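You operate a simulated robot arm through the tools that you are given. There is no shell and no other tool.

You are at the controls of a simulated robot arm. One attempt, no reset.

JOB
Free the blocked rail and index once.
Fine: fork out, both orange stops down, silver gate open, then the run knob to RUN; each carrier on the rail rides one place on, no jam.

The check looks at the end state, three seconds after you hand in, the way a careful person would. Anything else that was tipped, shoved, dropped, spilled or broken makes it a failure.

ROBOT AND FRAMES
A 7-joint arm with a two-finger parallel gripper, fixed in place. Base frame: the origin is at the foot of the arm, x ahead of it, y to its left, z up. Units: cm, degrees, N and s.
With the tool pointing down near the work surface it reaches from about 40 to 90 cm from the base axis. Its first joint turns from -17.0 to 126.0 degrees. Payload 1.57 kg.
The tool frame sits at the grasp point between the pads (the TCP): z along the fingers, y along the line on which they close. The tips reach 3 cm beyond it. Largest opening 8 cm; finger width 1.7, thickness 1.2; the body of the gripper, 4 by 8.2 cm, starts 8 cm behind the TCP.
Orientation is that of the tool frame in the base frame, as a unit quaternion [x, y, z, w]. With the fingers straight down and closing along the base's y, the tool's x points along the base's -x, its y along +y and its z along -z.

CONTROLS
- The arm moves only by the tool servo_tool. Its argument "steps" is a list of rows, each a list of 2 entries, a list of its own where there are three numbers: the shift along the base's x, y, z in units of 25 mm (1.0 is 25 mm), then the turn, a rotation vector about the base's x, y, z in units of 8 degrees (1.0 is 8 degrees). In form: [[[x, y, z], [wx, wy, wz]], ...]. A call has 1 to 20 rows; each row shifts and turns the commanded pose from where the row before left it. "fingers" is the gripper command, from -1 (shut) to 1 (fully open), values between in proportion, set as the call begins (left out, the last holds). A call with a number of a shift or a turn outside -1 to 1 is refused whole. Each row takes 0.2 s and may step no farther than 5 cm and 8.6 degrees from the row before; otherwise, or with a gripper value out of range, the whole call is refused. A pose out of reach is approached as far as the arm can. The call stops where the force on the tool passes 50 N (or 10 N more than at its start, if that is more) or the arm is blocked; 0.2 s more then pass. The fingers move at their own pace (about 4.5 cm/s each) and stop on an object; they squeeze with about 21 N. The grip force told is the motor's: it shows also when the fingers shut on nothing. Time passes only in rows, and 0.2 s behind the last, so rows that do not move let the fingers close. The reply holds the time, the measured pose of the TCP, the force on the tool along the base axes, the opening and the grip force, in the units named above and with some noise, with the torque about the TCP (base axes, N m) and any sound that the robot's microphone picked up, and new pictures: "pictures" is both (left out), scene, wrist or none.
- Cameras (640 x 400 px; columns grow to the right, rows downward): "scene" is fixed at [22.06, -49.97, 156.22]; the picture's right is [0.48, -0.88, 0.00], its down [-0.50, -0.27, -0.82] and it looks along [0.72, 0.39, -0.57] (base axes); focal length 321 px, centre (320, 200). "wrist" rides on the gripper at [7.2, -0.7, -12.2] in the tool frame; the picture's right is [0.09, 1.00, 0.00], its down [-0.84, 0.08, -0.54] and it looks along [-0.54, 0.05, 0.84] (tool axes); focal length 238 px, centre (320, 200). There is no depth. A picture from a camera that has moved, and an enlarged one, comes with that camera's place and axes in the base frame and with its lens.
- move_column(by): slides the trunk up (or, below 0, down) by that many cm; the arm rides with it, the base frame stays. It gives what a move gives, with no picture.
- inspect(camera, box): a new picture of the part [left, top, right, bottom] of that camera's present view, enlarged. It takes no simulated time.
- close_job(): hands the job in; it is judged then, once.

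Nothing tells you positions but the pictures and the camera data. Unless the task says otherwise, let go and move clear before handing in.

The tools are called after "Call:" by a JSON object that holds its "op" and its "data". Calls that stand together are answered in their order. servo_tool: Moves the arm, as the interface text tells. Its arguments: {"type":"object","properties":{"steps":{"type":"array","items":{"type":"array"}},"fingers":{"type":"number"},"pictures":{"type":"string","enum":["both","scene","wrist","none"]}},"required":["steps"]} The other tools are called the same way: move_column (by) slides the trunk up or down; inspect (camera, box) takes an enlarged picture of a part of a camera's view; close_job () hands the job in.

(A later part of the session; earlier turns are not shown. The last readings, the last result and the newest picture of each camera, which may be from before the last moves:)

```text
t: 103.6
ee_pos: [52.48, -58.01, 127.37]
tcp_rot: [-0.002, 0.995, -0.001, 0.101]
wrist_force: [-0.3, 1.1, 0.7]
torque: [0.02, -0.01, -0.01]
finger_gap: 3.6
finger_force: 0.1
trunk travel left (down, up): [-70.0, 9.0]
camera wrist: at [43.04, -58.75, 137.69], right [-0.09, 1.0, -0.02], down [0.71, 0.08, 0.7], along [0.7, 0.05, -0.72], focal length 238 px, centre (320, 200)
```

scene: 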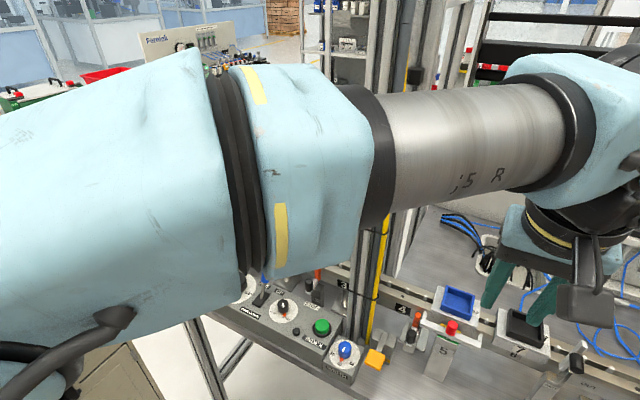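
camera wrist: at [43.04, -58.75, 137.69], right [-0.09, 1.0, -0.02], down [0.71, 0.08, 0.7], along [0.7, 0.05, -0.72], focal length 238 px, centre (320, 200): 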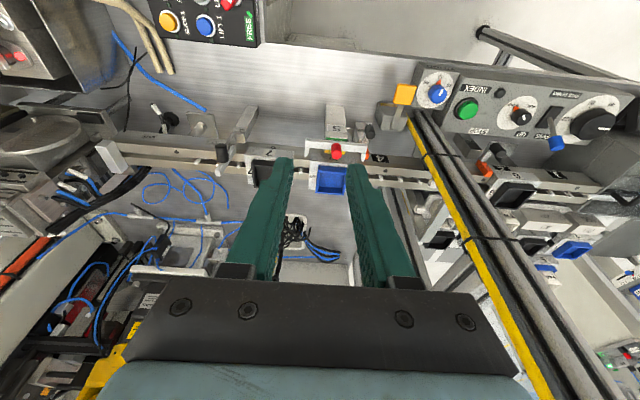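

Clear. A quick check of the gate, fork and stop B before going on.

Call:
{"op": "inspect", "data": {"camera": "wrist", "box": [190, 100, 310, 200]}}

Call:
{"op": "inspect", "data": {"camera": "scene", "box": [390, 285, 480, 360]}}

Call:
{"op": "inspect", "data": {"camera": "scene", "box": [535, 320, 615, 400]}}

```text
4.00 times, centred on (250, 150) of wrist
camera zoom: at [43.04, -58.75, 137.69], right [-0.09, 1.0, -0.02], down [0.71, 0.08, 0.7], along [0.7, 0.05, -0.72], focal length 953 px, centre (600, 400)
```

zoom: 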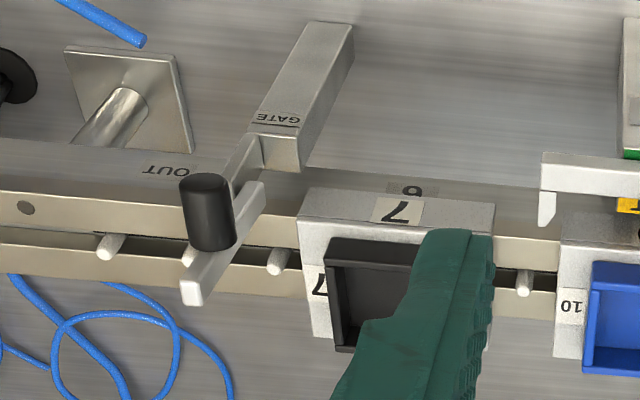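

```text
5.33 times, centred on (435, 322) of scene
camera zoom: at [22.06, -49.97, 156.22], right [0.48, -0.88, 0.0], down [-0.5, -0.27, -0.82], along [0.72, 0.39, -0.57], focal length 1712 px, centre (-293, -453)
```

zoom: 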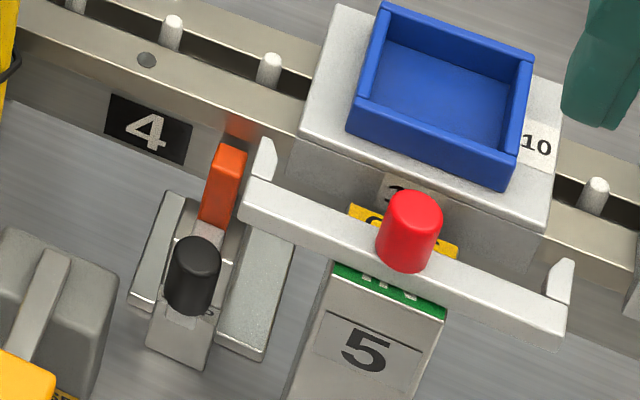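

```text
5.00 times, centred on (575, 360) of scene
camera zoom: at [22.06, -49.97, 156.22], right [0.48, -0.88, 0.0], down [-0.5, -0.27, -0.82], along [0.72, 0.39, -0.57], focal length 1605 px, centre (-955, -600)
```

zoom: 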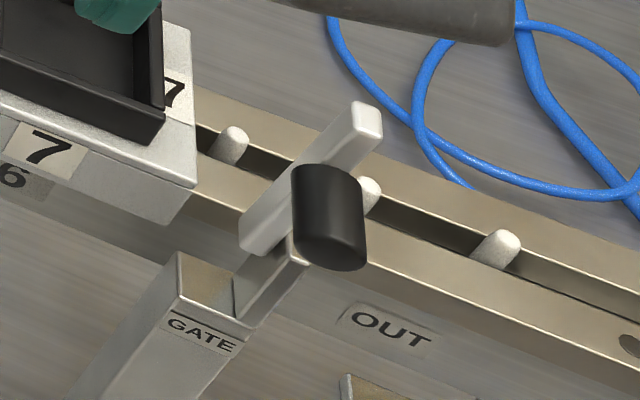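

All three look right. Moving on to stop A, keeping well on the robot side of the post.

Call:
{"op": "servo_tool", "data": {"steps": [[[-0.5, 1, 0], [0, 0.45, 0]], [[-0.5, 1, 0], [0, 0, 0]], [[0, 1, 0], [0, 0, 0]], [[0, 1, 0], [0, 0, 0]], [[0, 1, 0], [0, 0, 0]], [[0, 1, 0], [0, 0, 0]], [[0, 1, 0], [0, 0, 0]], [[0, 1, 0], [0, 0, 0]], [[0, 1, 0], [0, 0, 0]], [[0, 1, 0], [0, 0, 0]], [[0, 1, 0], [0, 0, 0]], [[0, 1, 0], [0, 0, 0]], [[0, 1, 0], [0, 0, 0]], [[0, 0.6, 0], [0, 0, 0]], [[0, 0, 0], [0, 0, 0]]], "fingers": -1}}

```text
t: 106.8
ee_pos: [50.14, -24.03, 127.11]
tcp_rot: [-0.002, 0.998, 0.0, 0.068]
wrist_force: [0.1, 0.1, 0.7]
torque: [-0.01, 0.0, 0.04]
finger_gap: 0.0
finger_force: 21.0
trunk travel left (down, up): [-70.0, 9.0]
camera wrist: at [41.34, -24.8, 138.11], right [-0.1, 1.0, -0.02], down [0.75, 0.08, 0.65], along [0.65, 0.05, -0.76], focal length 238 px, centre (320, 200)
```

scene: 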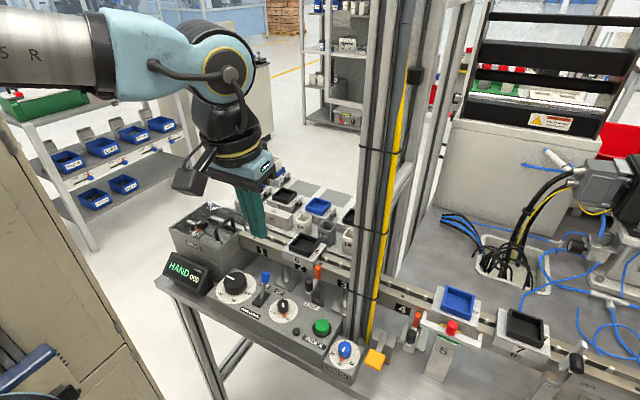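
wrist: 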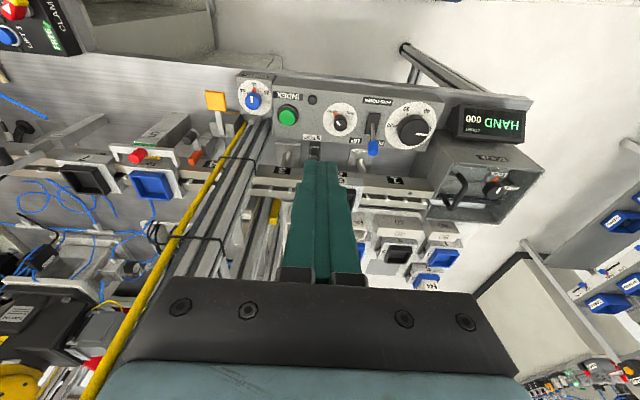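

Call:
{"op": "servo_tool", "data": {"steps": [[[0.9, 0, -0.8], [0, 0, 0]], [[0.9, 0, -0.8], [0, 0, 0]], [[0.9, 0, -0.8], [0, 0, 0]], [[0.9, 0, -0.8], [0, 0, 0]], [[1, 0, -1], [0, 0, 0]], [[1, 0, -1], [0, 0, 0]], [[0, 0, -1], [0, 0, 0]], [[0, 0, 0], [0, 0, 0]]]}}

Call:
{"op": "inspect", "data": {"camera": "wrist", "box": [250, 80, 400, 220]}}

Call:
{"op": "inspect", "data": {"camera": "scene", "box": [280, 230, 370, 310]}}

```text
t: 108.6
ee_pos: [64.01, -23.95, 111.47]
tcp_rot: [-0.003, 0.997, -0.001, 0.071]
wrist_force: [-0.7, -0.2, 0.9]
torque: [0.0, 0.05, 0.03]
finger_gap: 0.0
finger_force: 21.1
trunk travel left (down, up): [-70.0, 9.0]
camera wrist: at [55.18, -24.69, 122.57], right [-0.1, 1.0, -0.02], down [0.75, 0.08, 0.65], along [0.65, 0.05, -0.76], focal length 238 px, centre (320, 200)
```

scene: 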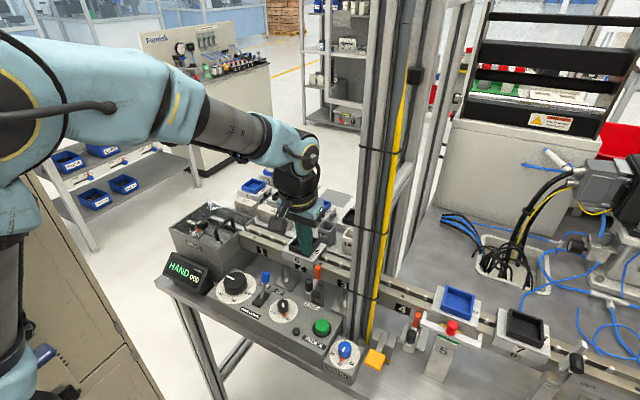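
wrist: 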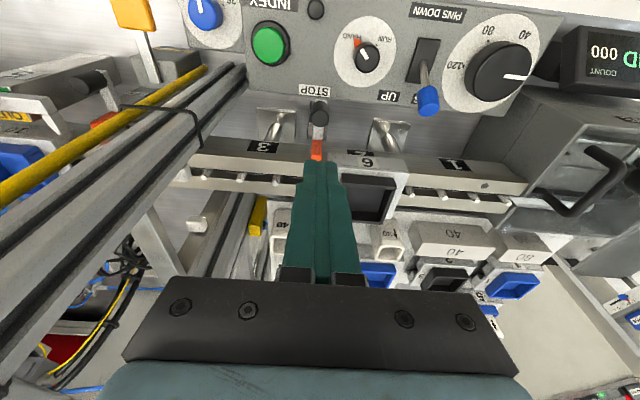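

```text
2.86 times, centred on (325, 150) of wrist
camera zoom: at [55.18, -24.69, 122.57], right [-0.1, 1.0, -0.02], down [0.75, 0.08, 0.65], along [0.65, 0.05, -0.76], focal length 681 px, centre (306, 343)
```

zoom: 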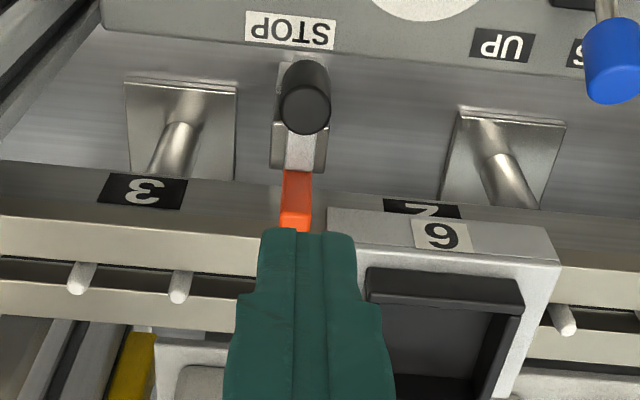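

```text
5.00 times, centred on (325, 270) of scene
camera zoom: at [22.06, -49.97, 156.22], right [0.48, -0.88, 0.0], down [-0.5, -0.27, -0.82], along [0.72, 0.39, -0.57], focal length 1605 px, centre (295, -150)
```

zoom: 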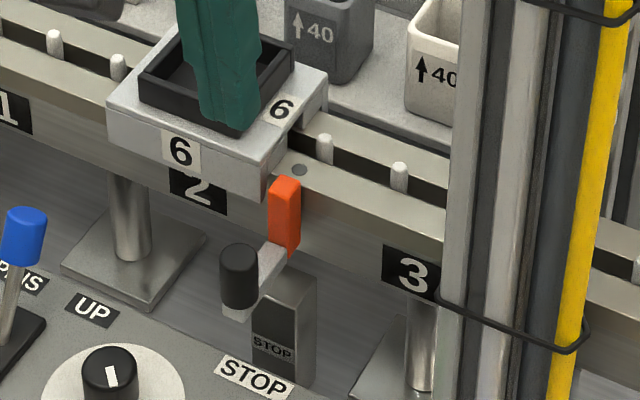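

Stop A's handle is at [64.4,-24.2] and I'm aligned above it. Descending and pressing it down the same 2 cm.

Call:
{"op": "servo_tool", "data": {"steps": [[[0, 0, -0.9], [0, 0, 0]], [[0, -0.03, -0.9], [0, 0, 0]], [[0, 0, -0.9], [0, 0, 0]], [[0, 0, -0.5], [0, 0, 0]], [[0, 0, 0], [0, 0, 0]]], "pictures": "wrist"}}

Call:
{"op": "servo_tool", "data": {"steps": [[[0, 0, -0.1], [0, 0, 0]], [[0, 0, -0.1], [0, 0, 0]], [[0, 0, -0.1], [0, 0, 0]], [[0, 0, -0.1], [0, 0, 0]], [[0, 0, -0.1], [0, 0, 0]], [[0, 0, 0], [0, 0, 0]]], "pictures": "none"}}

```text
t: 109.8
ee_pos: [63.96, -24.3, 103.55]
tcp_rot: [-0.003, 0.998, 0.0, 0.07]
wrist_force: [-0.1, 0.2, -0.2]
torque: [0.03, -0.03, 0.01]
finger_gap: 0.0
finger_force: 20.9
trunk travel left (down, up): [-70.0, 9.0]
camera wrist: at [55.16, -24.93, 114.6], right [-0.1, 1.0, -0.02], down [0.75, 0.08, 0.65], along [0.65, 0.05, -0.76], focal length 238 px, centre (320, 200)
```

wrist: 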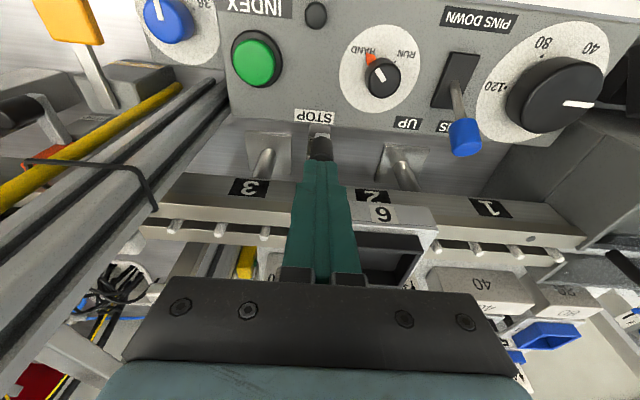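

```text
t: 111.2
ee_pos: [64.0, -24.18, 102.33]
tcp_rot: [-0.002, 0.998, 0.0, 0.069]
wrist_force: [0.2, 0.4, 0.7]
torque: [0.02, -0.03, 0.02]
finger_gap: 0.0
finger_force: 21.2
trunk travel left (down, up): [-70.0, 9.0]
```

Call:
{"op": "servo_tool", "data": {"steps": [[[0, 0, -0.1], [0, 0, 0]], [[0, 0, -0.1], [0, 0, 0]], [[0, 0, -0.1], [0, 0, 0]], [[0, 0, -0.1], [0, 0, 0]], [[0, 0, -0.1], [0, 0, 0]], [[0, 0, 0], [0, 0, 0]]], "pictures": "none"}}

Call:
{"op": "servo_tool", "data": {"steps": [[[0, 0, -0.08], [0, 0, 0]], [[0, 0, -0.08], [0, 0, 0]], [[0, 0, 0], [0, 0, 0]]], "pictures": "wrist"}}

```text
t: 112.6
ee_pos: [63.97, -24.23, 101.14]
tcp_rot: [-0.003, 0.998, -0.001, 0.07]
wrist_force: [0.4, -0.1, 0.7]
torque: [-0.01, 0.0, 0.0]
finger_gap: 0.0
finger_force: 21.4
trunk travel left (down, up): [-70.0, 9.0]
```

```text
t: 113.4
ee_pos: [64.01, -24.17, 100.81]
tcp_rot: [-0.003, 0.997, -0.002, 0.071]
wrist_force: [-6.7, -0.8, 27.9]
torque: [-0.02, 0.34, 0.07]
finger_gap: 0.02
finger_force: 21.0
trunk travel left (down, up): [-70.0, 9.0]
camera wrist: at [55.17, -24.85, 111.84], right [-0.1, 1.0, -0.02], down [0.75, 0.08, 0.66], along [0.65, 0.05, -0.75], focal length 238 px, centre (320, 200)
```

wrist: 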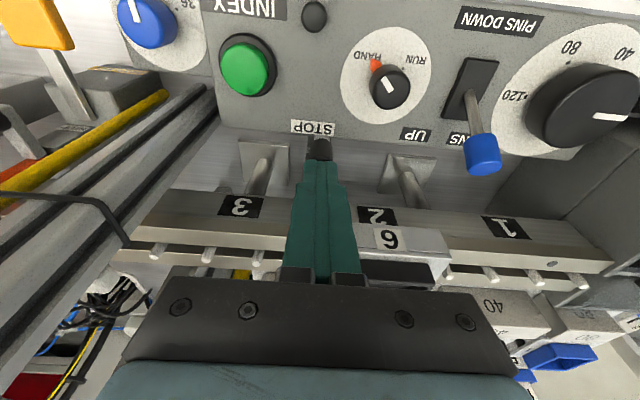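

Stop A bottomed at the same height with 28 N. Lifting off to verify.

Call:
{"op": "servo_tool", "data": {"steps": [[[0, 0, 0.5], [0, 0, 0]], [[0, 0, 1], [0, 0, 0]], [[-0.5, 0, 1], [0, 0, 0]], [[-1, 0.3, 1], [0, 0, 0]], [[-1, 0.5, 0.5], [0, 0, 0]], [[-1, 0.5, 0], [0, 0, 0]], [[0, 0, 0], [0, 0, 0]]]}}

Call:
{"op": "inspect", "data": {"camera": "scene", "box": [290, 250, 350, 310]}}

Call:
{"op": "inspect", "data": {"camera": "scene", "box": [150, 240, 350, 370]}}

Call:
{"op": "inspect", "data": {"camera": "scene", "box": [390, 280, 610, 400]}}

```text
t: 115.0
ee_pos: [55.5, -20.85, 110.44]
tcp_rot: [-0.003, 0.998, -0.001, 0.07]
wrist_force: [-0.1, -0.2, 0.5]
torque: [0.0, 0.02, -0.02]
finger_gap: 0.01
finger_force: 21.2
trunk travel left (down, up): [-70.0, 9.0]
camera wrist: at [46.62, -21.5, 121.43], right [-0.1, 1.0, -0.01], down [0.75, 0.08, 0.65], along [0.65, 0.05, -0.76], focal length 238 px, centre (320, 200)
```

scene: 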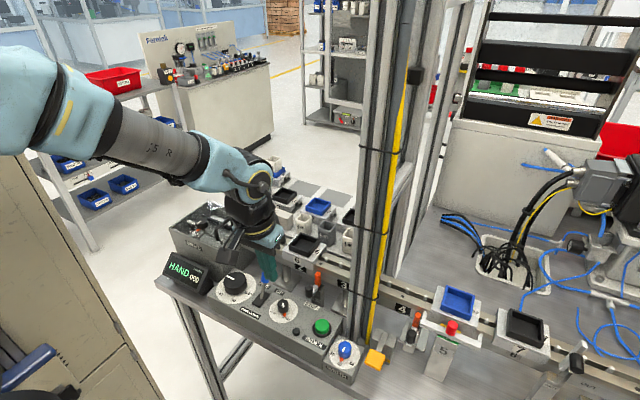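
wrist: 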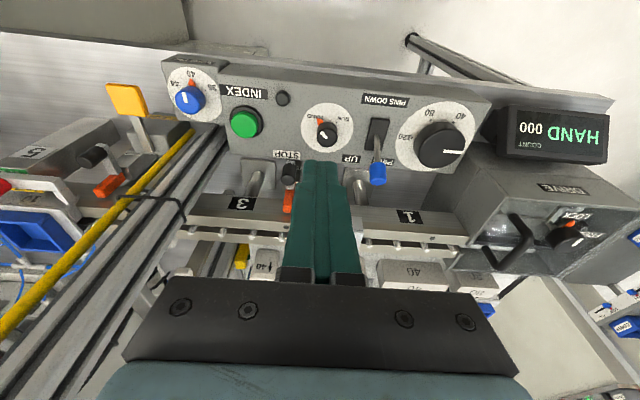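

```text
6.67 times, centred on (320, 280) of scene
camera zoom: at [22.06, -49.97, 156.22], right [0.48, -0.88, 0.0], down [-0.5, -0.27, -0.82], along [0.72, 0.39, -0.57], focal length 2140 px, centre (320, -333)
```

zoom: 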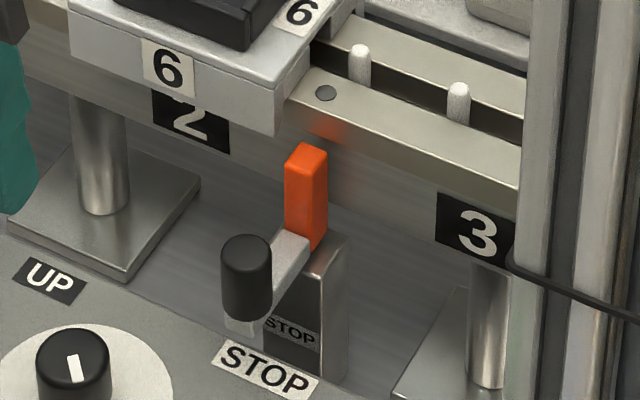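

```text
3.08 times, centred on (250, 305) of scene
camera zoom: at [22.06, -49.97, 156.22], right [0.48, -0.88, 0.0], down [-0.5, -0.27, -0.82], along [0.72, 0.39, -0.57], focal length 988 px, centre (535, -123)
```

zoom: 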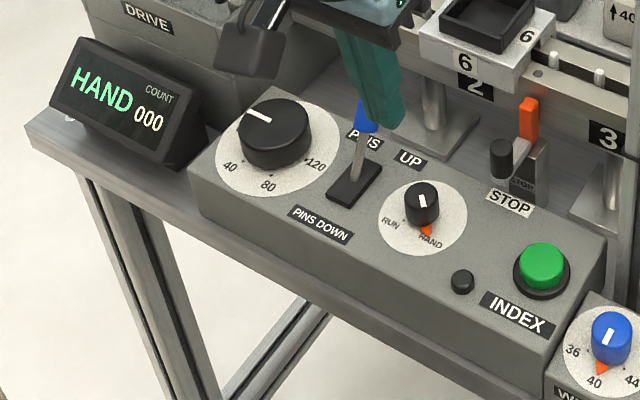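

```text
2.91 times, centred on (500, 340) of scene
camera zoom: at [22.06, -49.97, 156.22], right [0.48, -0.88, 0.0], down [-0.5, -0.27, -0.82], along [0.72, 0.39, -0.57], focal length 934 px, centre (-204, -207)
```

zoom: 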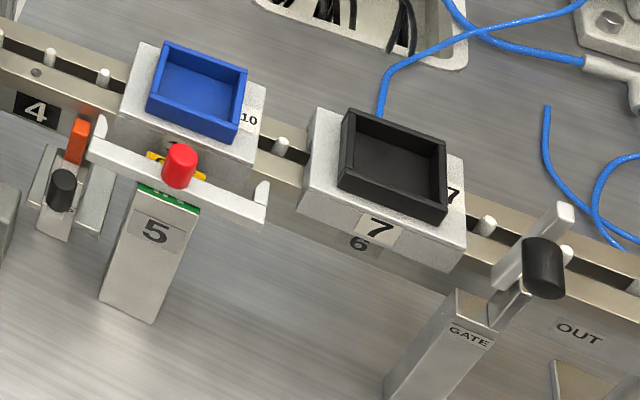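

Stop A is down too, so fork, both stops and gate are all set. Next the run knob; I'll look at it closely from here.

Call:
{"op": "inspect", "data": {"camera": "wrist", "box": [290, 90, 370, 150]}}

Call:
{"op": "inspect", "data": {"camera": "scene", "box": [255, 285, 315, 330]}}

Call:
{"op": "inspect", "data": {"camera": "wrist", "box": [540, 190, 640, 260]}}

```text
6.67 times, centred on (330, 120) of wrist
camera zoom: at [46.62, -21.5, 121.43], right [-0.1, 1.0, -0.01], down [0.75, 0.08, 0.65], along [0.65, 0.05, -0.76], focal length 1589 px, centre (253, 733)
```

zoom: 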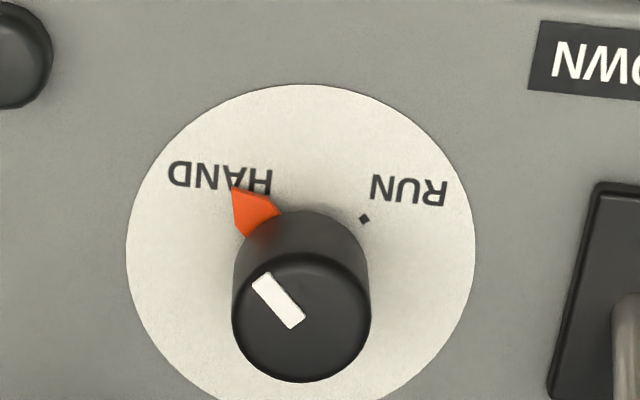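

```text
8.89 times, centred on (285, 308) of scene
camera zoom: at [22.06, -49.97, 156.22], right [0.48, -0.88, 0.0], down [-0.5, -0.27, -0.82], along [0.72, 0.39, -0.57], focal length 2853 px, centre (631, -756)
```

zoom: 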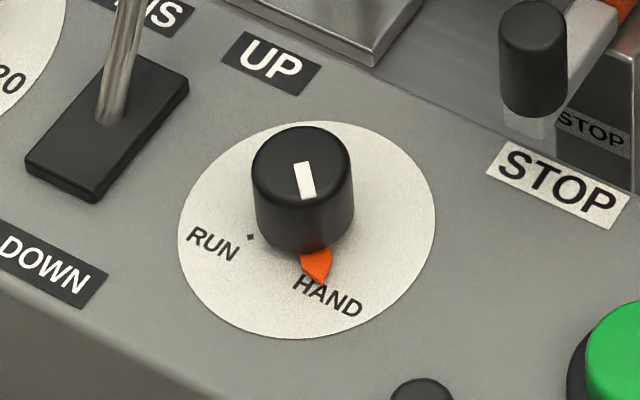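

```text
5.71 times, centred on (590, 225) of wrist
camera zoom: at [46.62, -21.5, 121.43], right [-0.1, 1.0, -0.01], down [0.75, 0.08, 0.65], along [0.65, 0.05, -0.76], focal length 1362 px, centre (-1223, 57)
```

zoom: 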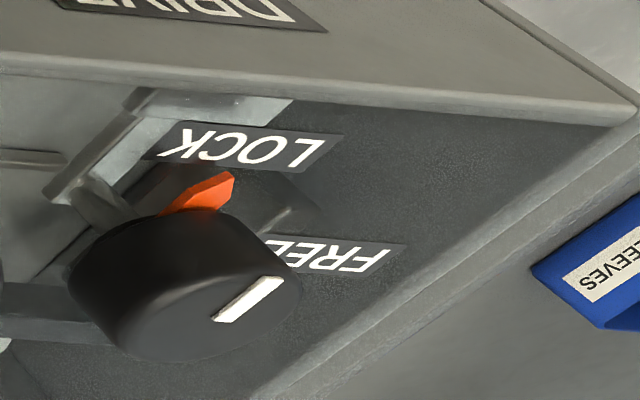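

HAND points toward (-x,-y) and RUN toward (-x,+y), so the knob needs about a 90° clockwise turn (from above), i.e. −90° about z. I'll make the tool vertical and hover over the knob at about [59.5,-19.9,94.8].

Call:
{"op": "servo_tool", "data": {"steps": [[[0.4, 0.1, 0], [0, 1, 0]], [[0.4, 0.1, -0.5], [0, 0, 0]], [[0.4, 0.1, -0.8], [0, 0, 0]], [[0.4, 0.08, -0.8], [0, 0, 0]], [[0, 0, -0.8], [0, 0, 0]], [[0, 0, 0], [0, 0, 0]]], "fingers": 0.1}}

Call:
{"op": "inspect", "data": {"camera": "wrist", "box": [250, 90, 400, 220]}}

```text
t: 116.4
ee_pos: [59.32, -20.0, 103.38]
tcp_rot: [-0.002, 1.0, 0.0, 0.0]
wrist_force: [0.3, -0.1, 0.4]
torque: [0.0, 0.01, -0.02]
finger_gap: 4.4
finger_force: 0.0
trunk travel left (down, up): [-70.0, 9.0]
camera wrist: at [52.13, -20.71, 115.48], right [-0.1, 1.0, 0.0], down [0.84, 0.08, 0.54], along [0.54, 0.05, -0.84], focal length 238 px, centre (320, 200)
```

scene: 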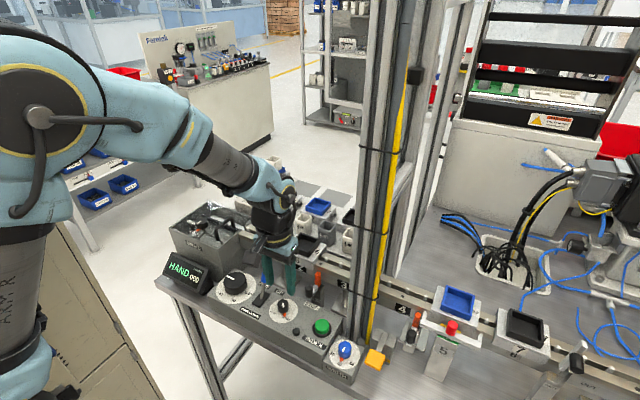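
wrist: 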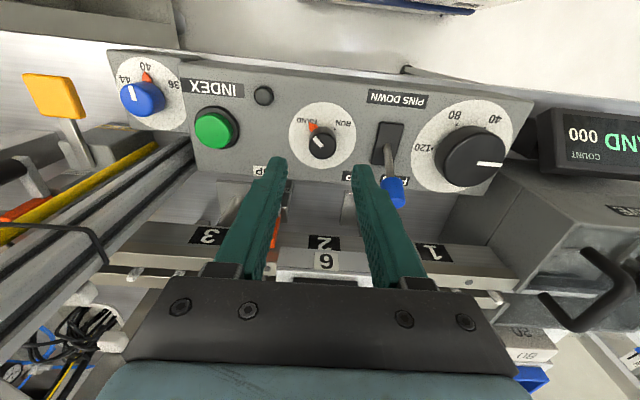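

```text
3.08 times, centred on (325, 155) of wrist
camera zoom: at [52.13, -20.71, 115.48], right [-0.1, 1.0, 0.0], down [0.84, 0.08, 0.54], along [0.54, 0.05, -0.84], focal length 733 px, centre (305, 338)
```

zoom: 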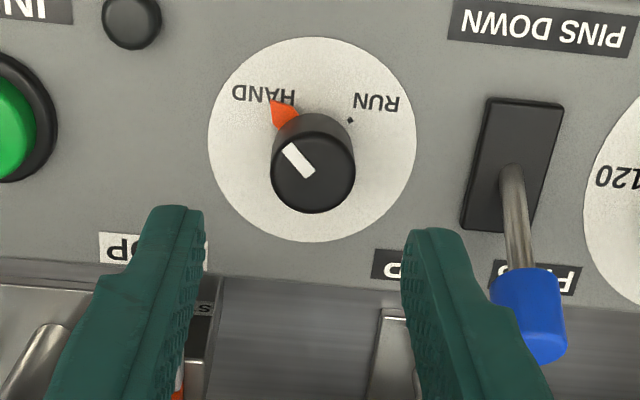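

Nearly centred; I'll shift 2 mm and descend so the fingers straddle the knob.

Call:
{"op": "servo_tool", "data": {"steps": [[[0.08, 0.05, -0.8], [0, 0, 0]], [[0, 0, -0.8], [0, 0, 0]], [[0, 0, -0.8], [0, 0, 0]], [[0, 0, -0.4], [0, 0, 0]], [[0, 0, 0], [0, 0, 0]]], "pictures": "wrist"}}

Call:
{"op": "inspect", "data": {"camera": "wrist", "box": [250, 110, 400, 230]}}

```text
t: 117.6
ee_pos: [59.35, -19.88, 96.22]
tcp_rot: [-0.002, 1.0, -0.001, 0.0]
wrist_force: [-0.3, -0.8, 0.0]
torque: [-0.03, 0.02, 0.01]
finger_gap: 4.41
finger_force: 0.0
trunk travel left (down, up): [-70.0, 9.0]
camera wrist: at [52.28, -20.6, 108.43], right [-0.1, 1.0, 0.0], down [0.84, 0.08, 0.54], along [0.54, 0.05, -0.84], focal length 238 px, centre (320, 200)
```

wrist: 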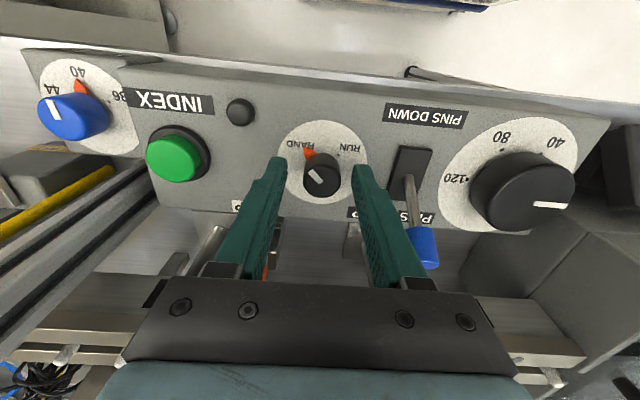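

```text
3.33 times, centred on (325, 170) of wrist
camera zoom: at [52.28, -20.6, 108.43], right [-0.1, 1.0, 0.0], down [0.84, 0.08, 0.54], along [0.54, 0.05, -0.84], focal length 794 px, centre (303, 300)
```

zoom: 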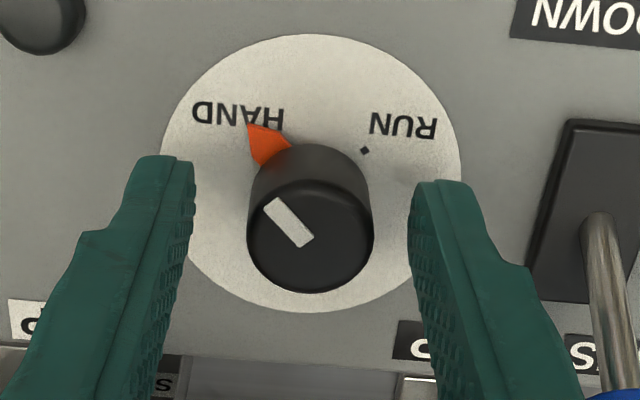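

Well straddled. Closing on the knob.

Call:
{"op": "servo_tool", "data": {"steps": [[[0, 0, 0], [0, 0, 0]], [[0, 0, 0], [0, 0, 0]], [[0, 0, 0], [0, 0, 0]], [[0, 0, 0], [0, 0, 0]]], "fingers": -1, "pictures": "wrist"}}

```text
t: 118.6
ee_pos: [59.46, -19.62, 96.26]
tcp_rot: [-0.002, 1.0, -0.002, 0.0]
wrist_force: [-0.1, 14.0, -3.5]
torque: [0.76, -0.11, 0.03]
finger_gap: 2.56
finger_force: 36.9
trunk travel left (down, up): [-70.0, 9.0]
camera wrist: at [52.29, -20.46, 108.44], right [-0.1, 1.0, 0.0], down [0.84, 0.08, 0.54], along [0.54, 0.05, -0.84], focal length 238 px, centre (320, 200)
```

wrist: 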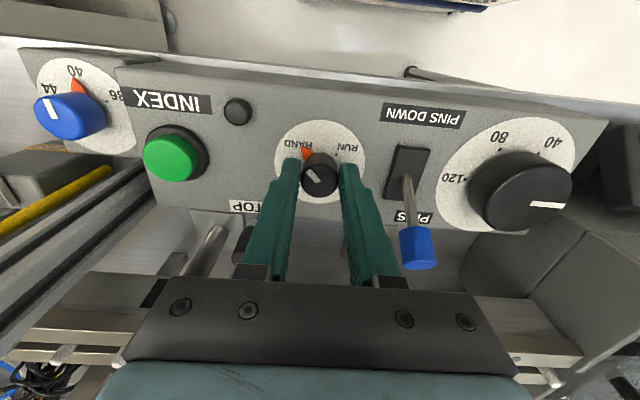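

Gripped (2.56 cm). Relieve the side force, then turn clockwise in small steps.

Call:
{"op": "servo_tool", "data": {"steps": [[[0, 0.07, 0], [0, 0, 0]], [[0, 0, 0], [0, 0, -0.8]], [[0, 0, 0], [0, 0, -0.8]], [[0, 0, 0], [0, 0, 0]]], "pictures": "wrist"}}

```text
t: 119.6
ee_pos: [59.53, -19.59, 96.21]
tcp_rot: [0.11, 0.994, -0.001, -0.001]
wrist_force: [-1.9, 14.8, -23.8]
torque: [0.57, -0.32, 0.02]
finger_gap: 2.55
finger_force: 36.6
trunk travel left (down, up): [-70.0, 9.0]
camera wrist: at [52.36, -18.75, 108.47], right [0.13, 0.99, 0.0], down [0.83, -0.11, 0.54], along [0.54, -0.07, -0.84], focal length 238 px, centre (320, 200)
```

wrist: 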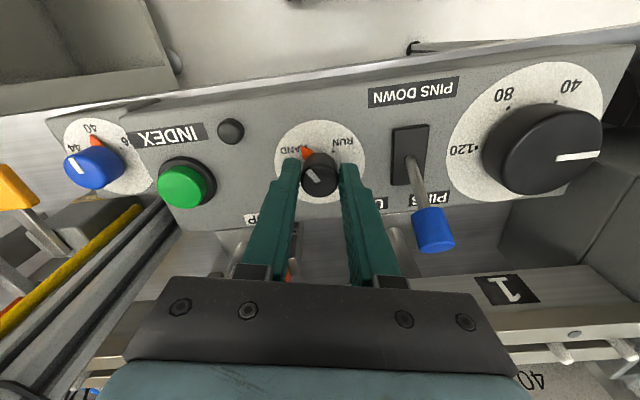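

The knob turns with the gripper. Continuing.

Call:
{"op": "servo_tool", "data": {"steps": [[[0, 0.02, -0.05], [0, 0, -0.8]], [[0, 0, 0], [0, 0, -0.8]], [[0, 0, 0], [0, 0, -0.8]], [[0, 0, 0], [0, 0, -0.8]], [[0, 0, 0], [0, 0, 0]]]}}

Call:
{"op": "inspect", "data": {"camera": "wrist", "box": [260, 110, 380, 210]}}

Call:
{"op": "inspect", "data": {"camera": "scene", "box": [150, 250, 330, 350]}}

```text
t: 120.8
ee_pos: [59.59, -19.55, 96.34]
tcp_rot: [0.327, 0.945, 0.0, 0.001]
wrist_force: [6.7, 19.7, -14.2]
torque: [1.02, -0.21, 0.06]
finger_gap: 2.58
finger_force: 37.0
trunk travel left (down, up): [-70.0, 9.0]
camera wrist: at [53.47, -15.6, 108.45], right [0.54, 0.84, 0.0], down [0.7, -0.46, 0.54], along [0.46, -0.3, -0.84], focal length 238 px, centre (320, 200)
```

scene: 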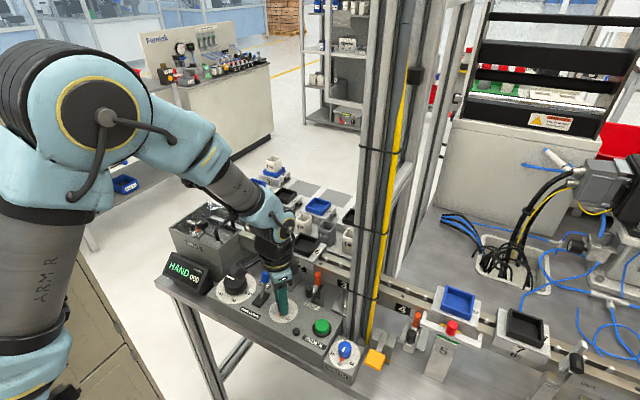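
wrist: 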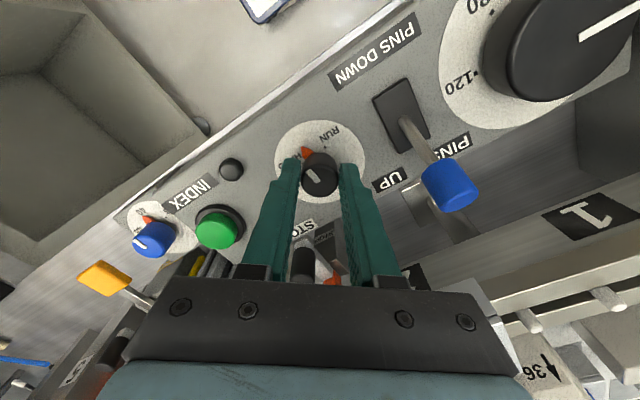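

```text
4.00 times, centred on (320, 160) of wrist
camera zoom: at [53.47, -15.6, 108.45], right [0.54, 0.84, 0.0], down [0.7, -0.46, 0.54], along [0.46, -0.3, -0.84], focal length 953 px, centre (320, 360)
```

zoom: 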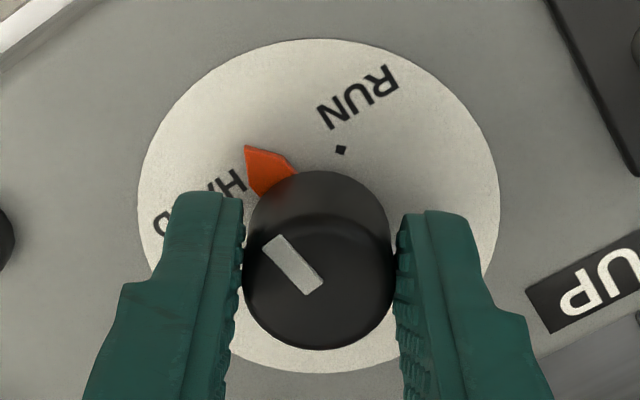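

```text
3.56 times, centred on (240, 300) of scene
camera zoom: at [22.06, -49.97, 156.22], right [0.48, -0.88, 0.0], down [-0.5, -0.27, -0.82], along [0.72, 0.39, -0.57], focal length 1141 px, centre (604, -156)
```

zoom: 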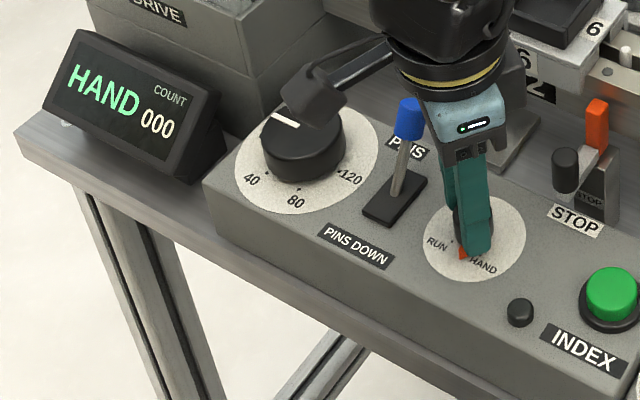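

Knob has turned 38°, with the pointer between HAND and RUN. Continuing toward RUN.

Call:
{"op": "servo_tool", "data": {"steps": [[[0, 0.02, -0.02], [0, 0, -0.8]], [[0, 0.02, 0], [0, 0, -0.8]], [[0, 0, 0], [0, 0, -0.8]], [[0, 0, 0], [0, 0, -0.8]], [[0, 0, 0], [0, 0, 0]]], "pictures": "both"}}

Call:
{"op": "inspect", "data": {"camera": "wrist", "box": [260, 110, 380, 210]}}

Call:
{"op": "inspect", "data": {"camera": "scene", "box": [150, 250, 330, 350]}}

```text
t: 122.0
ee_pos: [59.67, -19.41, 96.25]
tcp_rot: [0.528, 0.849, -0.001, 0.002]
wrist_force: [22.1, 22.5, -6.2]
torque: [0.38, -0.45, 0.07]
finger_gap: 2.58
finger_force: 37.1
trunk travel left (down, up): [-70.0, 9.0]
camera wrist: at [55.88, -13.26, 108.45], right [0.85, 0.52, 0.0], down [0.44, -0.71, 0.54], along [0.28, -0.46, -0.84], focal length 238 px, centre (320, 200)
```

scene: 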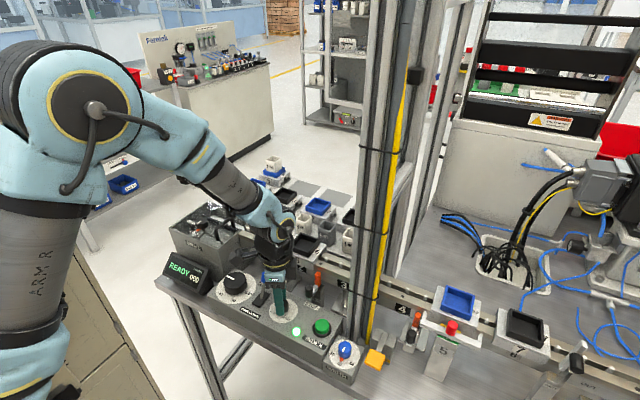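
wrist: 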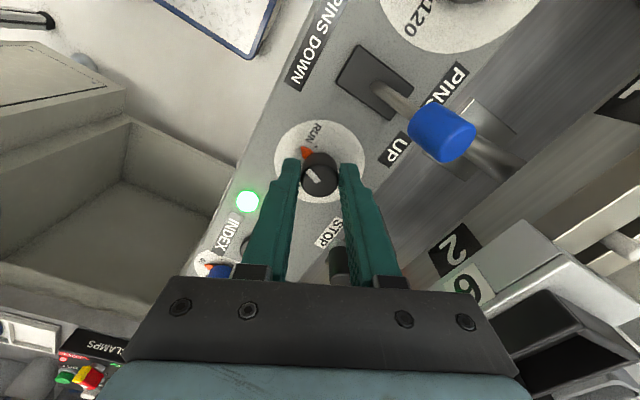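

```text
4.00 times, centred on (320, 160) of wrist
camera zoom: at [55.88, -13.26, 108.45], right [0.85, 0.52, 0.0], down [0.44, -0.71, 0.54], along [0.28, -0.46, -0.84], focal length 953 px, centre (320, 360)
```

zoom: 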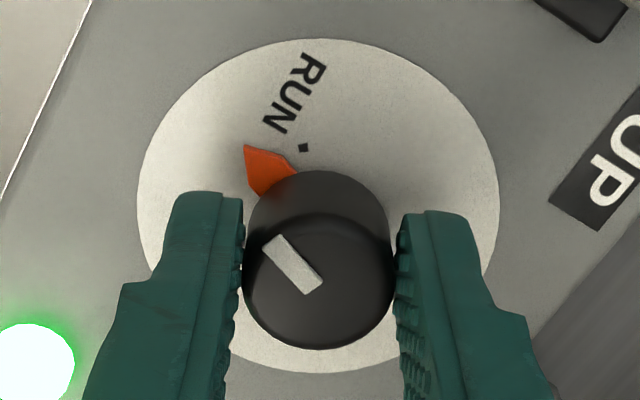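

```text
3.56 times, centred on (240, 300) of scene
camera zoom: at [22.06, -49.97, 156.22], right [0.48, -0.88, 0.0], down [-0.5, -0.27, -0.82], along [0.72, 0.39, -0.57], focal length 1141 px, centre (604, -156)
```

zoom: 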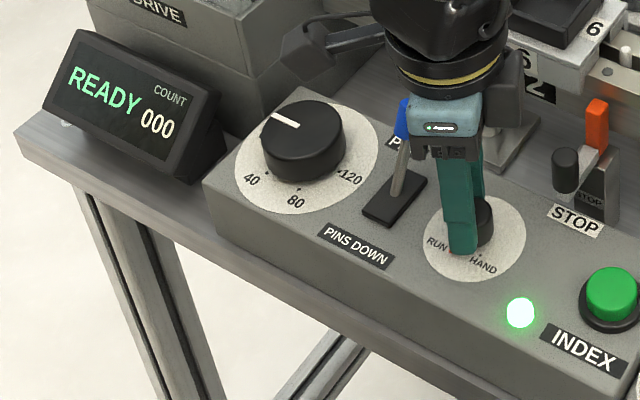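

The display now reads READY and a green lamp is lit. The pointer still has about 35° to go to the RUN mark, so I'll finish the turn while easing the side load.

Call:
{"op": "servo_tool", "data": {"steps": [[[0.05, 0.05, 0], [0, 0, -0.8]], [[0.03, 0.03, 0], [0, 0, -0.8]], [[0.02, 0.0, 0], [0, 0, -0.8]], [[0, 0, 0], [0, 0, 0]]], "pictures": "none"}}

Call:
{"op": "inspect", "data": {"camera": "wrist", "box": [260, 110, 380, 210]}}

```text
t: 123.0
ee_pos: [59.81, -19.31, 96.28]
tcp_rot: [0.662, 0.749, 0.0, 0.001]
wrist_force: [15.2, 7.8, 3.4]
torque: [0.24, -0.53, 0.07]
finger_gap: 2.54
finger_force: 36.1
trunk travel left (down, up): [-70.0, 9.0]
```

```text
4.00 times, centred on (320, 160) of wrist
camera zoom: at [58.27, -12.33, 108.46], right [0.98, 0.21, 0.0], down [0.18, -0.82, 0.54], along [0.11, -0.53, -0.84], focal length 953 px, centre (320, 360)
```

zoom: 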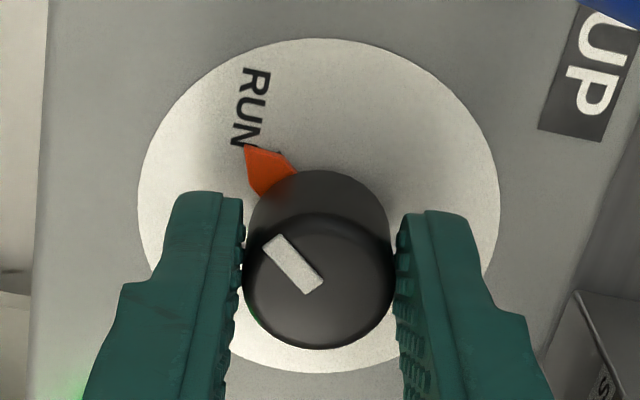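

Call:
{"op": "servo_tool", "data": {"steps": [[[0.02, 0.0, 0], [0, 0, -0.8]], [[0.01, 0, 0], [0, 0, -0.3]], [[0, 0, 0], [0, 0, 0]]], "pictures": "both"}}

Call:
{"op": "inspect", "data": {"camera": "wrist", "box": [260, 110, 380, 210]}}

```text
t: 123.8
ee_pos: [59.86, -19.38, 96.29]
tcp_rot: [0.718, 0.696, 0.0, 0.001]
wrist_force: [12.0, 2.4, 14.9]
torque: [-0.01, -0.55, 0.33]
finger_gap: 2.56
finger_force: 37.5
trunk travel left (down, up): [-70.0, 9.0]
camera wrist: at [59.4, -12.17, 108.44], right [1.0, 0.06, 0.0], down [0.05, -0.84, 0.54], along [0.03, -0.54, -0.84], focal length 238 px, centre (320, 200)
```

scene: 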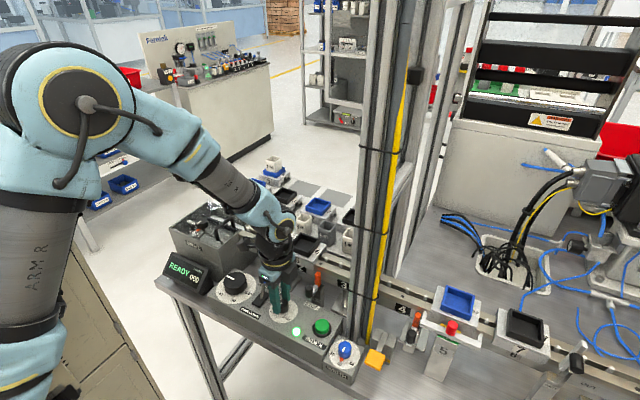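
wrist: 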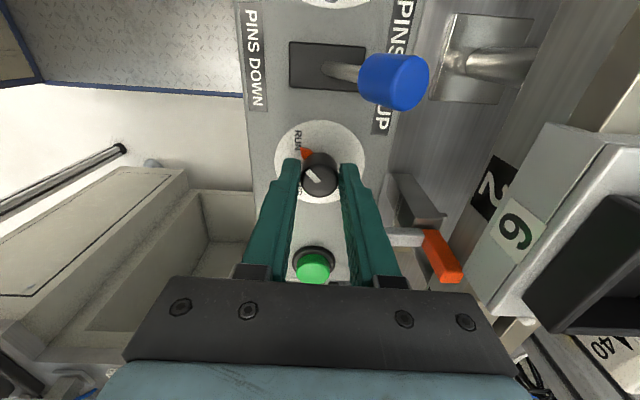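

```text
4.00 times, centred on (320, 160) of wrist
camera zoom: at [59.4, -12.17, 108.44], right [1.0, 0.06, 0.0], down [0.05, -0.84, 0.54], along [0.03, -0.54, -0.84], focal length 953 px, centre (320, 360)
```

zoom: 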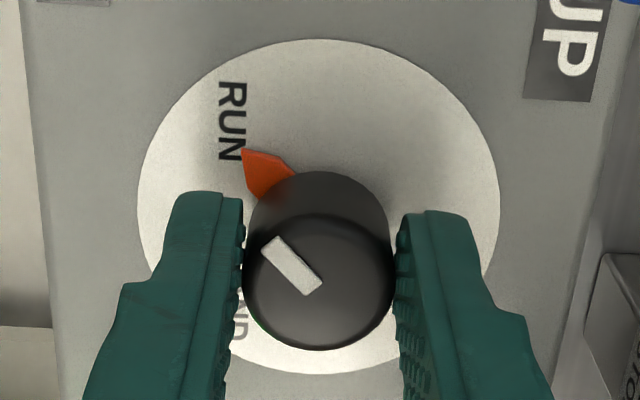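

Torque has risen at the end of travel, so the knob is on RUN and READY is shown. I'll let go of the knob and rise, then turn the tool back.

Call:
{"op": "servo_tool", "data": {"steps": [[[0, 0, 0], [0, 0, 0]], [[0, 0, 0], [0, 0, 0]], [[0, 0, 0], [0, 0, 0]], [[0, 0, 0.5], [0, 0, 0]], [[0, 0, 1], [0, 0, 0]], [[0, 0, 1], [0, 0, 0]], [[0, 0, 1], [0, 0, 0]]], "fingers": 0.0, "pictures": "scene"}}

Call:
{"op": "servo_tool", "data": {"steps": [[[-0.4, 0, 0.5], [0, 0, 1]], [[-0.4, 0, 0.5], [0, 0, 1]], [[-0.4, 0, 0], [0, 0, 1]], [[-0.4, 0, 0], [0, 0, 1]], [[0, 0, 0], [0, 0, 1]], [[0, 0, 0], [0, 0, 1]], [[0, 0, 0], [0, 0, 1]], [[0, 0, 0], [0, 0, 1]], [[0, 0, 0], [0, 0, 1]], [[0, 0, 0], [0, 0, 1]], [[0, 0, 0], [0, 0, 1]], [[0, 0, 0], [0, 0, 0.48]], [[0, 0, 0], [0, 0, 0]]], "fingers": -1}}

Call:
{"op": "inspect", "data": {"camera": "scene", "box": [150, 250, 370, 380]}}

```text
t: 125.4
ee_pos: [59.77, -19.36, 105.19]
tcp_rot: [0.717, 0.697, -0.001, -0.001]
wrist_force: [0.7, -0.2, 0.0]
torque: [0.0, 0.0, 0.02]
finger_gap: 4.01
finger_force: 0.0
trunk travel left (down, up): [-70.0, 9.0]
```

scene: 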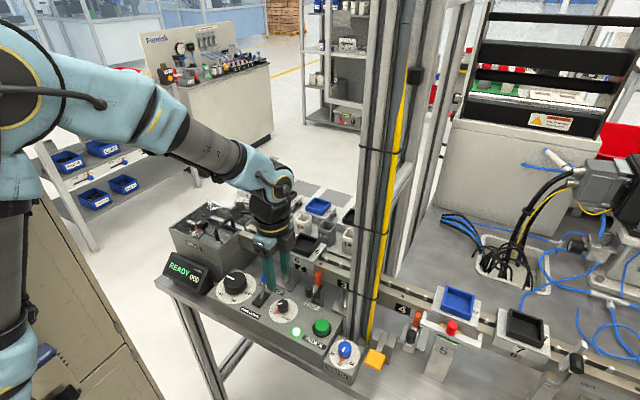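

```text
t: 128.2
ee_pos: [55.85, -19.39, 107.53]
tcp_rot: [-0.002, 1.0, -0.001, 0.0]
wrist_force: [-0.2, -1.5, -0.2]
torque: [0.02, -0.05, -0.01]
finger_gap: 0.0
finger_force: 21.1
trunk travel left (down, up): [-70.0, 9.0]
camera wrist: at [48.59, -20.02, 119.64], right [-0.1, 1.0, 0.0], down [0.84, 0.08, 0.54], along [0.54, 0.05, -0.84], focal length 238 px, centre (320, 200)
```

scene: 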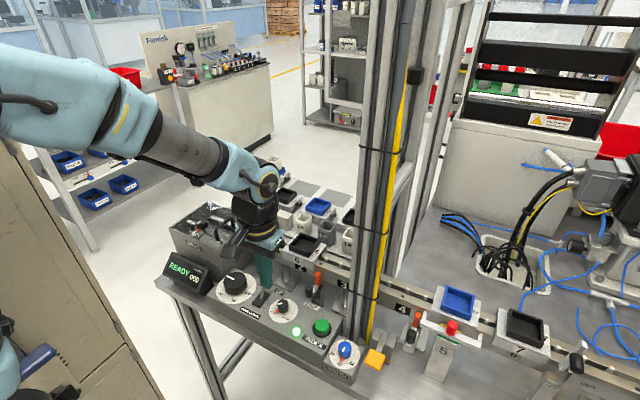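
wrist: 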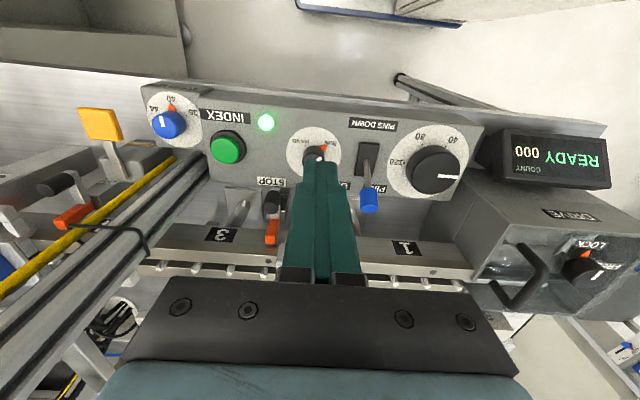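

```text
2.91 times, centred on (260, 315) of scene
camera zoom: at [22.06, -49.97, 156.22], right [0.48, -0.88, 0.0], down [-0.5, -0.27, -0.82], along [0.72, 0.39, -0.57], focal length 934 px, centre (494, -134)
```

zoom: 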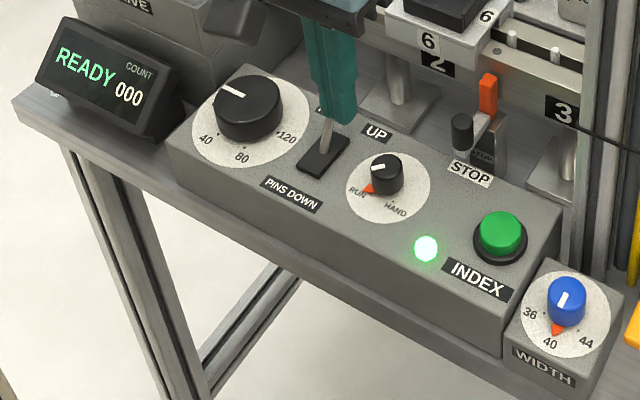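

READY holds with count 000, so INDEX must be pressed once. The green button's top is about [59.5,-30.1,92.8]; the post is nearby, so I'll approach with a 24° tilt.

Call:
{"op": "servo_tool", "data": {"steps": [[[0, -0.9, 0], [0, -1, 0]], [[0, -0.9, 0], [0, -1, 0]], [[0, -0.9, 0], [0, -1, 0]], [[0.4, -0.9, -0.3], [0, 0, 0]], [[0.4, -0.68, -0.4], [0, 0, 0]], [[0.4, 0, -0.8], [0, 0, 0]], [[0.05, 0, -0.8], [0, 0, 0]], [[0, 0, 0], [0, 0, 0]]]}}

Call:
{"op": "inspect", "data": {"camera": "wrist", "box": [250, 80, 400, 220]}}

Call:
{"op": "inspect", "data": {"camera": "scene", "box": [250, 240, 400, 370]}}

```text
t: 130.0
ee_pos: [58.93, -30.05, 101.89]
tcp_rot: [-0.001, 0.978, -0.001, 0.209]
wrist_force: [0.0, -0.5, 0.3]
torque: [0.0, -0.02, -0.03]
finger_gap: 0.0
finger_force: 20.9
trunk travel left (down, up): [-70.0, 9.0]
camera wrist: at [47.38, -30.71, 109.98], right [-0.09, 1.0, -0.04], down [0.54, 0.08, 0.84], along [0.84, 0.05, -0.55], focal length 238 px, centre (320, 200)
```

scene: 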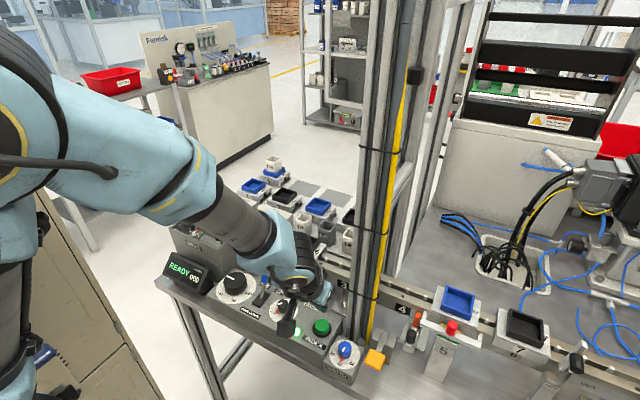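
wrist: 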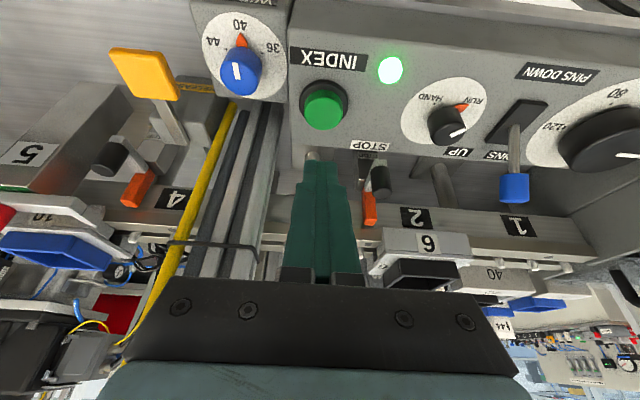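

```text
2.86 times, centred on (325, 150) of wrist
camera zoom: at [47.38, -30.71, 109.98], right [-0.09, 1.0, -0.04], down [0.54, 0.08, 0.84], along [0.84, 0.05, -0.55], focal length 681 px, centre (306, 343)
```

zoom: 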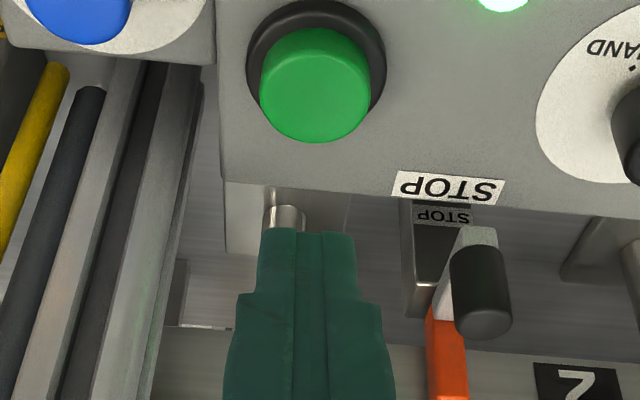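

```text
3.08 times, centred on (325, 305) of scene
camera zoom: at [22.06, -49.97, 156.22], right [0.48, -0.88, 0.0], down [-0.5, -0.27, -0.82], along [0.72, 0.39, -0.57], focal length 988 px, centre (305, -123)
```

zoom: 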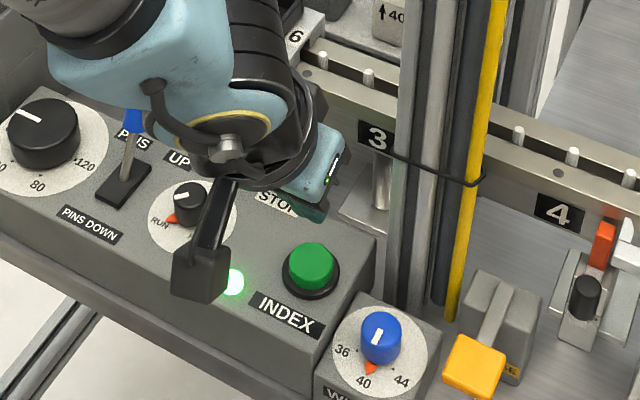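

Aligned over the INDEX button. Descending to just above it.

Call:
{"op": "servo_tool", "data": {"steps": [[[0.06, 0, -0.7], [0, 0, 0]], [[0, 0, -0.7], [0, 0, 0]], [[0, 0, -0.5], [0, 0, 0]], [[0, 0, 0], [0, 0, 0]]], "pictures": "wrist"}}

Call:
{"op": "inspect", "data": {"camera": "wrist", "box": [250, 80, 400, 220]}}

```text
t: 131.0
ee_pos: [59.03, -29.99, 97.05]
tcp_rot: [-0.001, 0.978, 0.0, 0.209]
wrist_force: [-0.9, 0.1, -1.0]
torque: [-0.01, 0.04, -0.04]
finger_gap: 0.01
finger_force: 21.0
trunk travel left (down, up): [-70.0, 9.0]
camera wrist: at [47.53, -30.73, 105.26], right [-0.09, 1.0, -0.04], down [0.54, 0.08, 0.84], along [0.84, 0.05, -0.55], focal length 238 px, centre (320, 200)
```

wrist: 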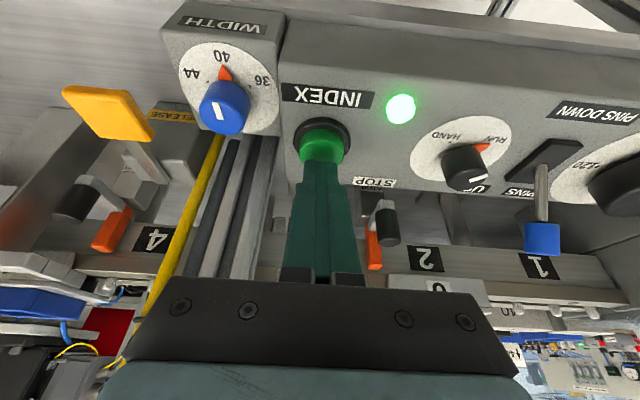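

```text
2.86 times, centred on (325, 150) of wrist
camera zoom: at [47.53, -30.73, 105.26], right [-0.09, 1.0, -0.04], down [0.54, 0.08, 0.84], along [0.84, 0.05, -0.55], focal length 681 px, centre (306, 343)
```

zoom: 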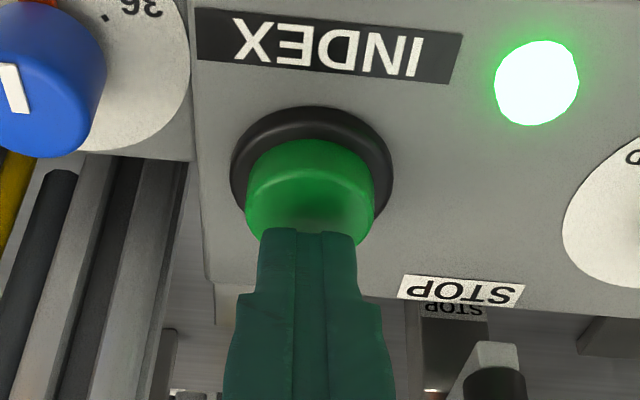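

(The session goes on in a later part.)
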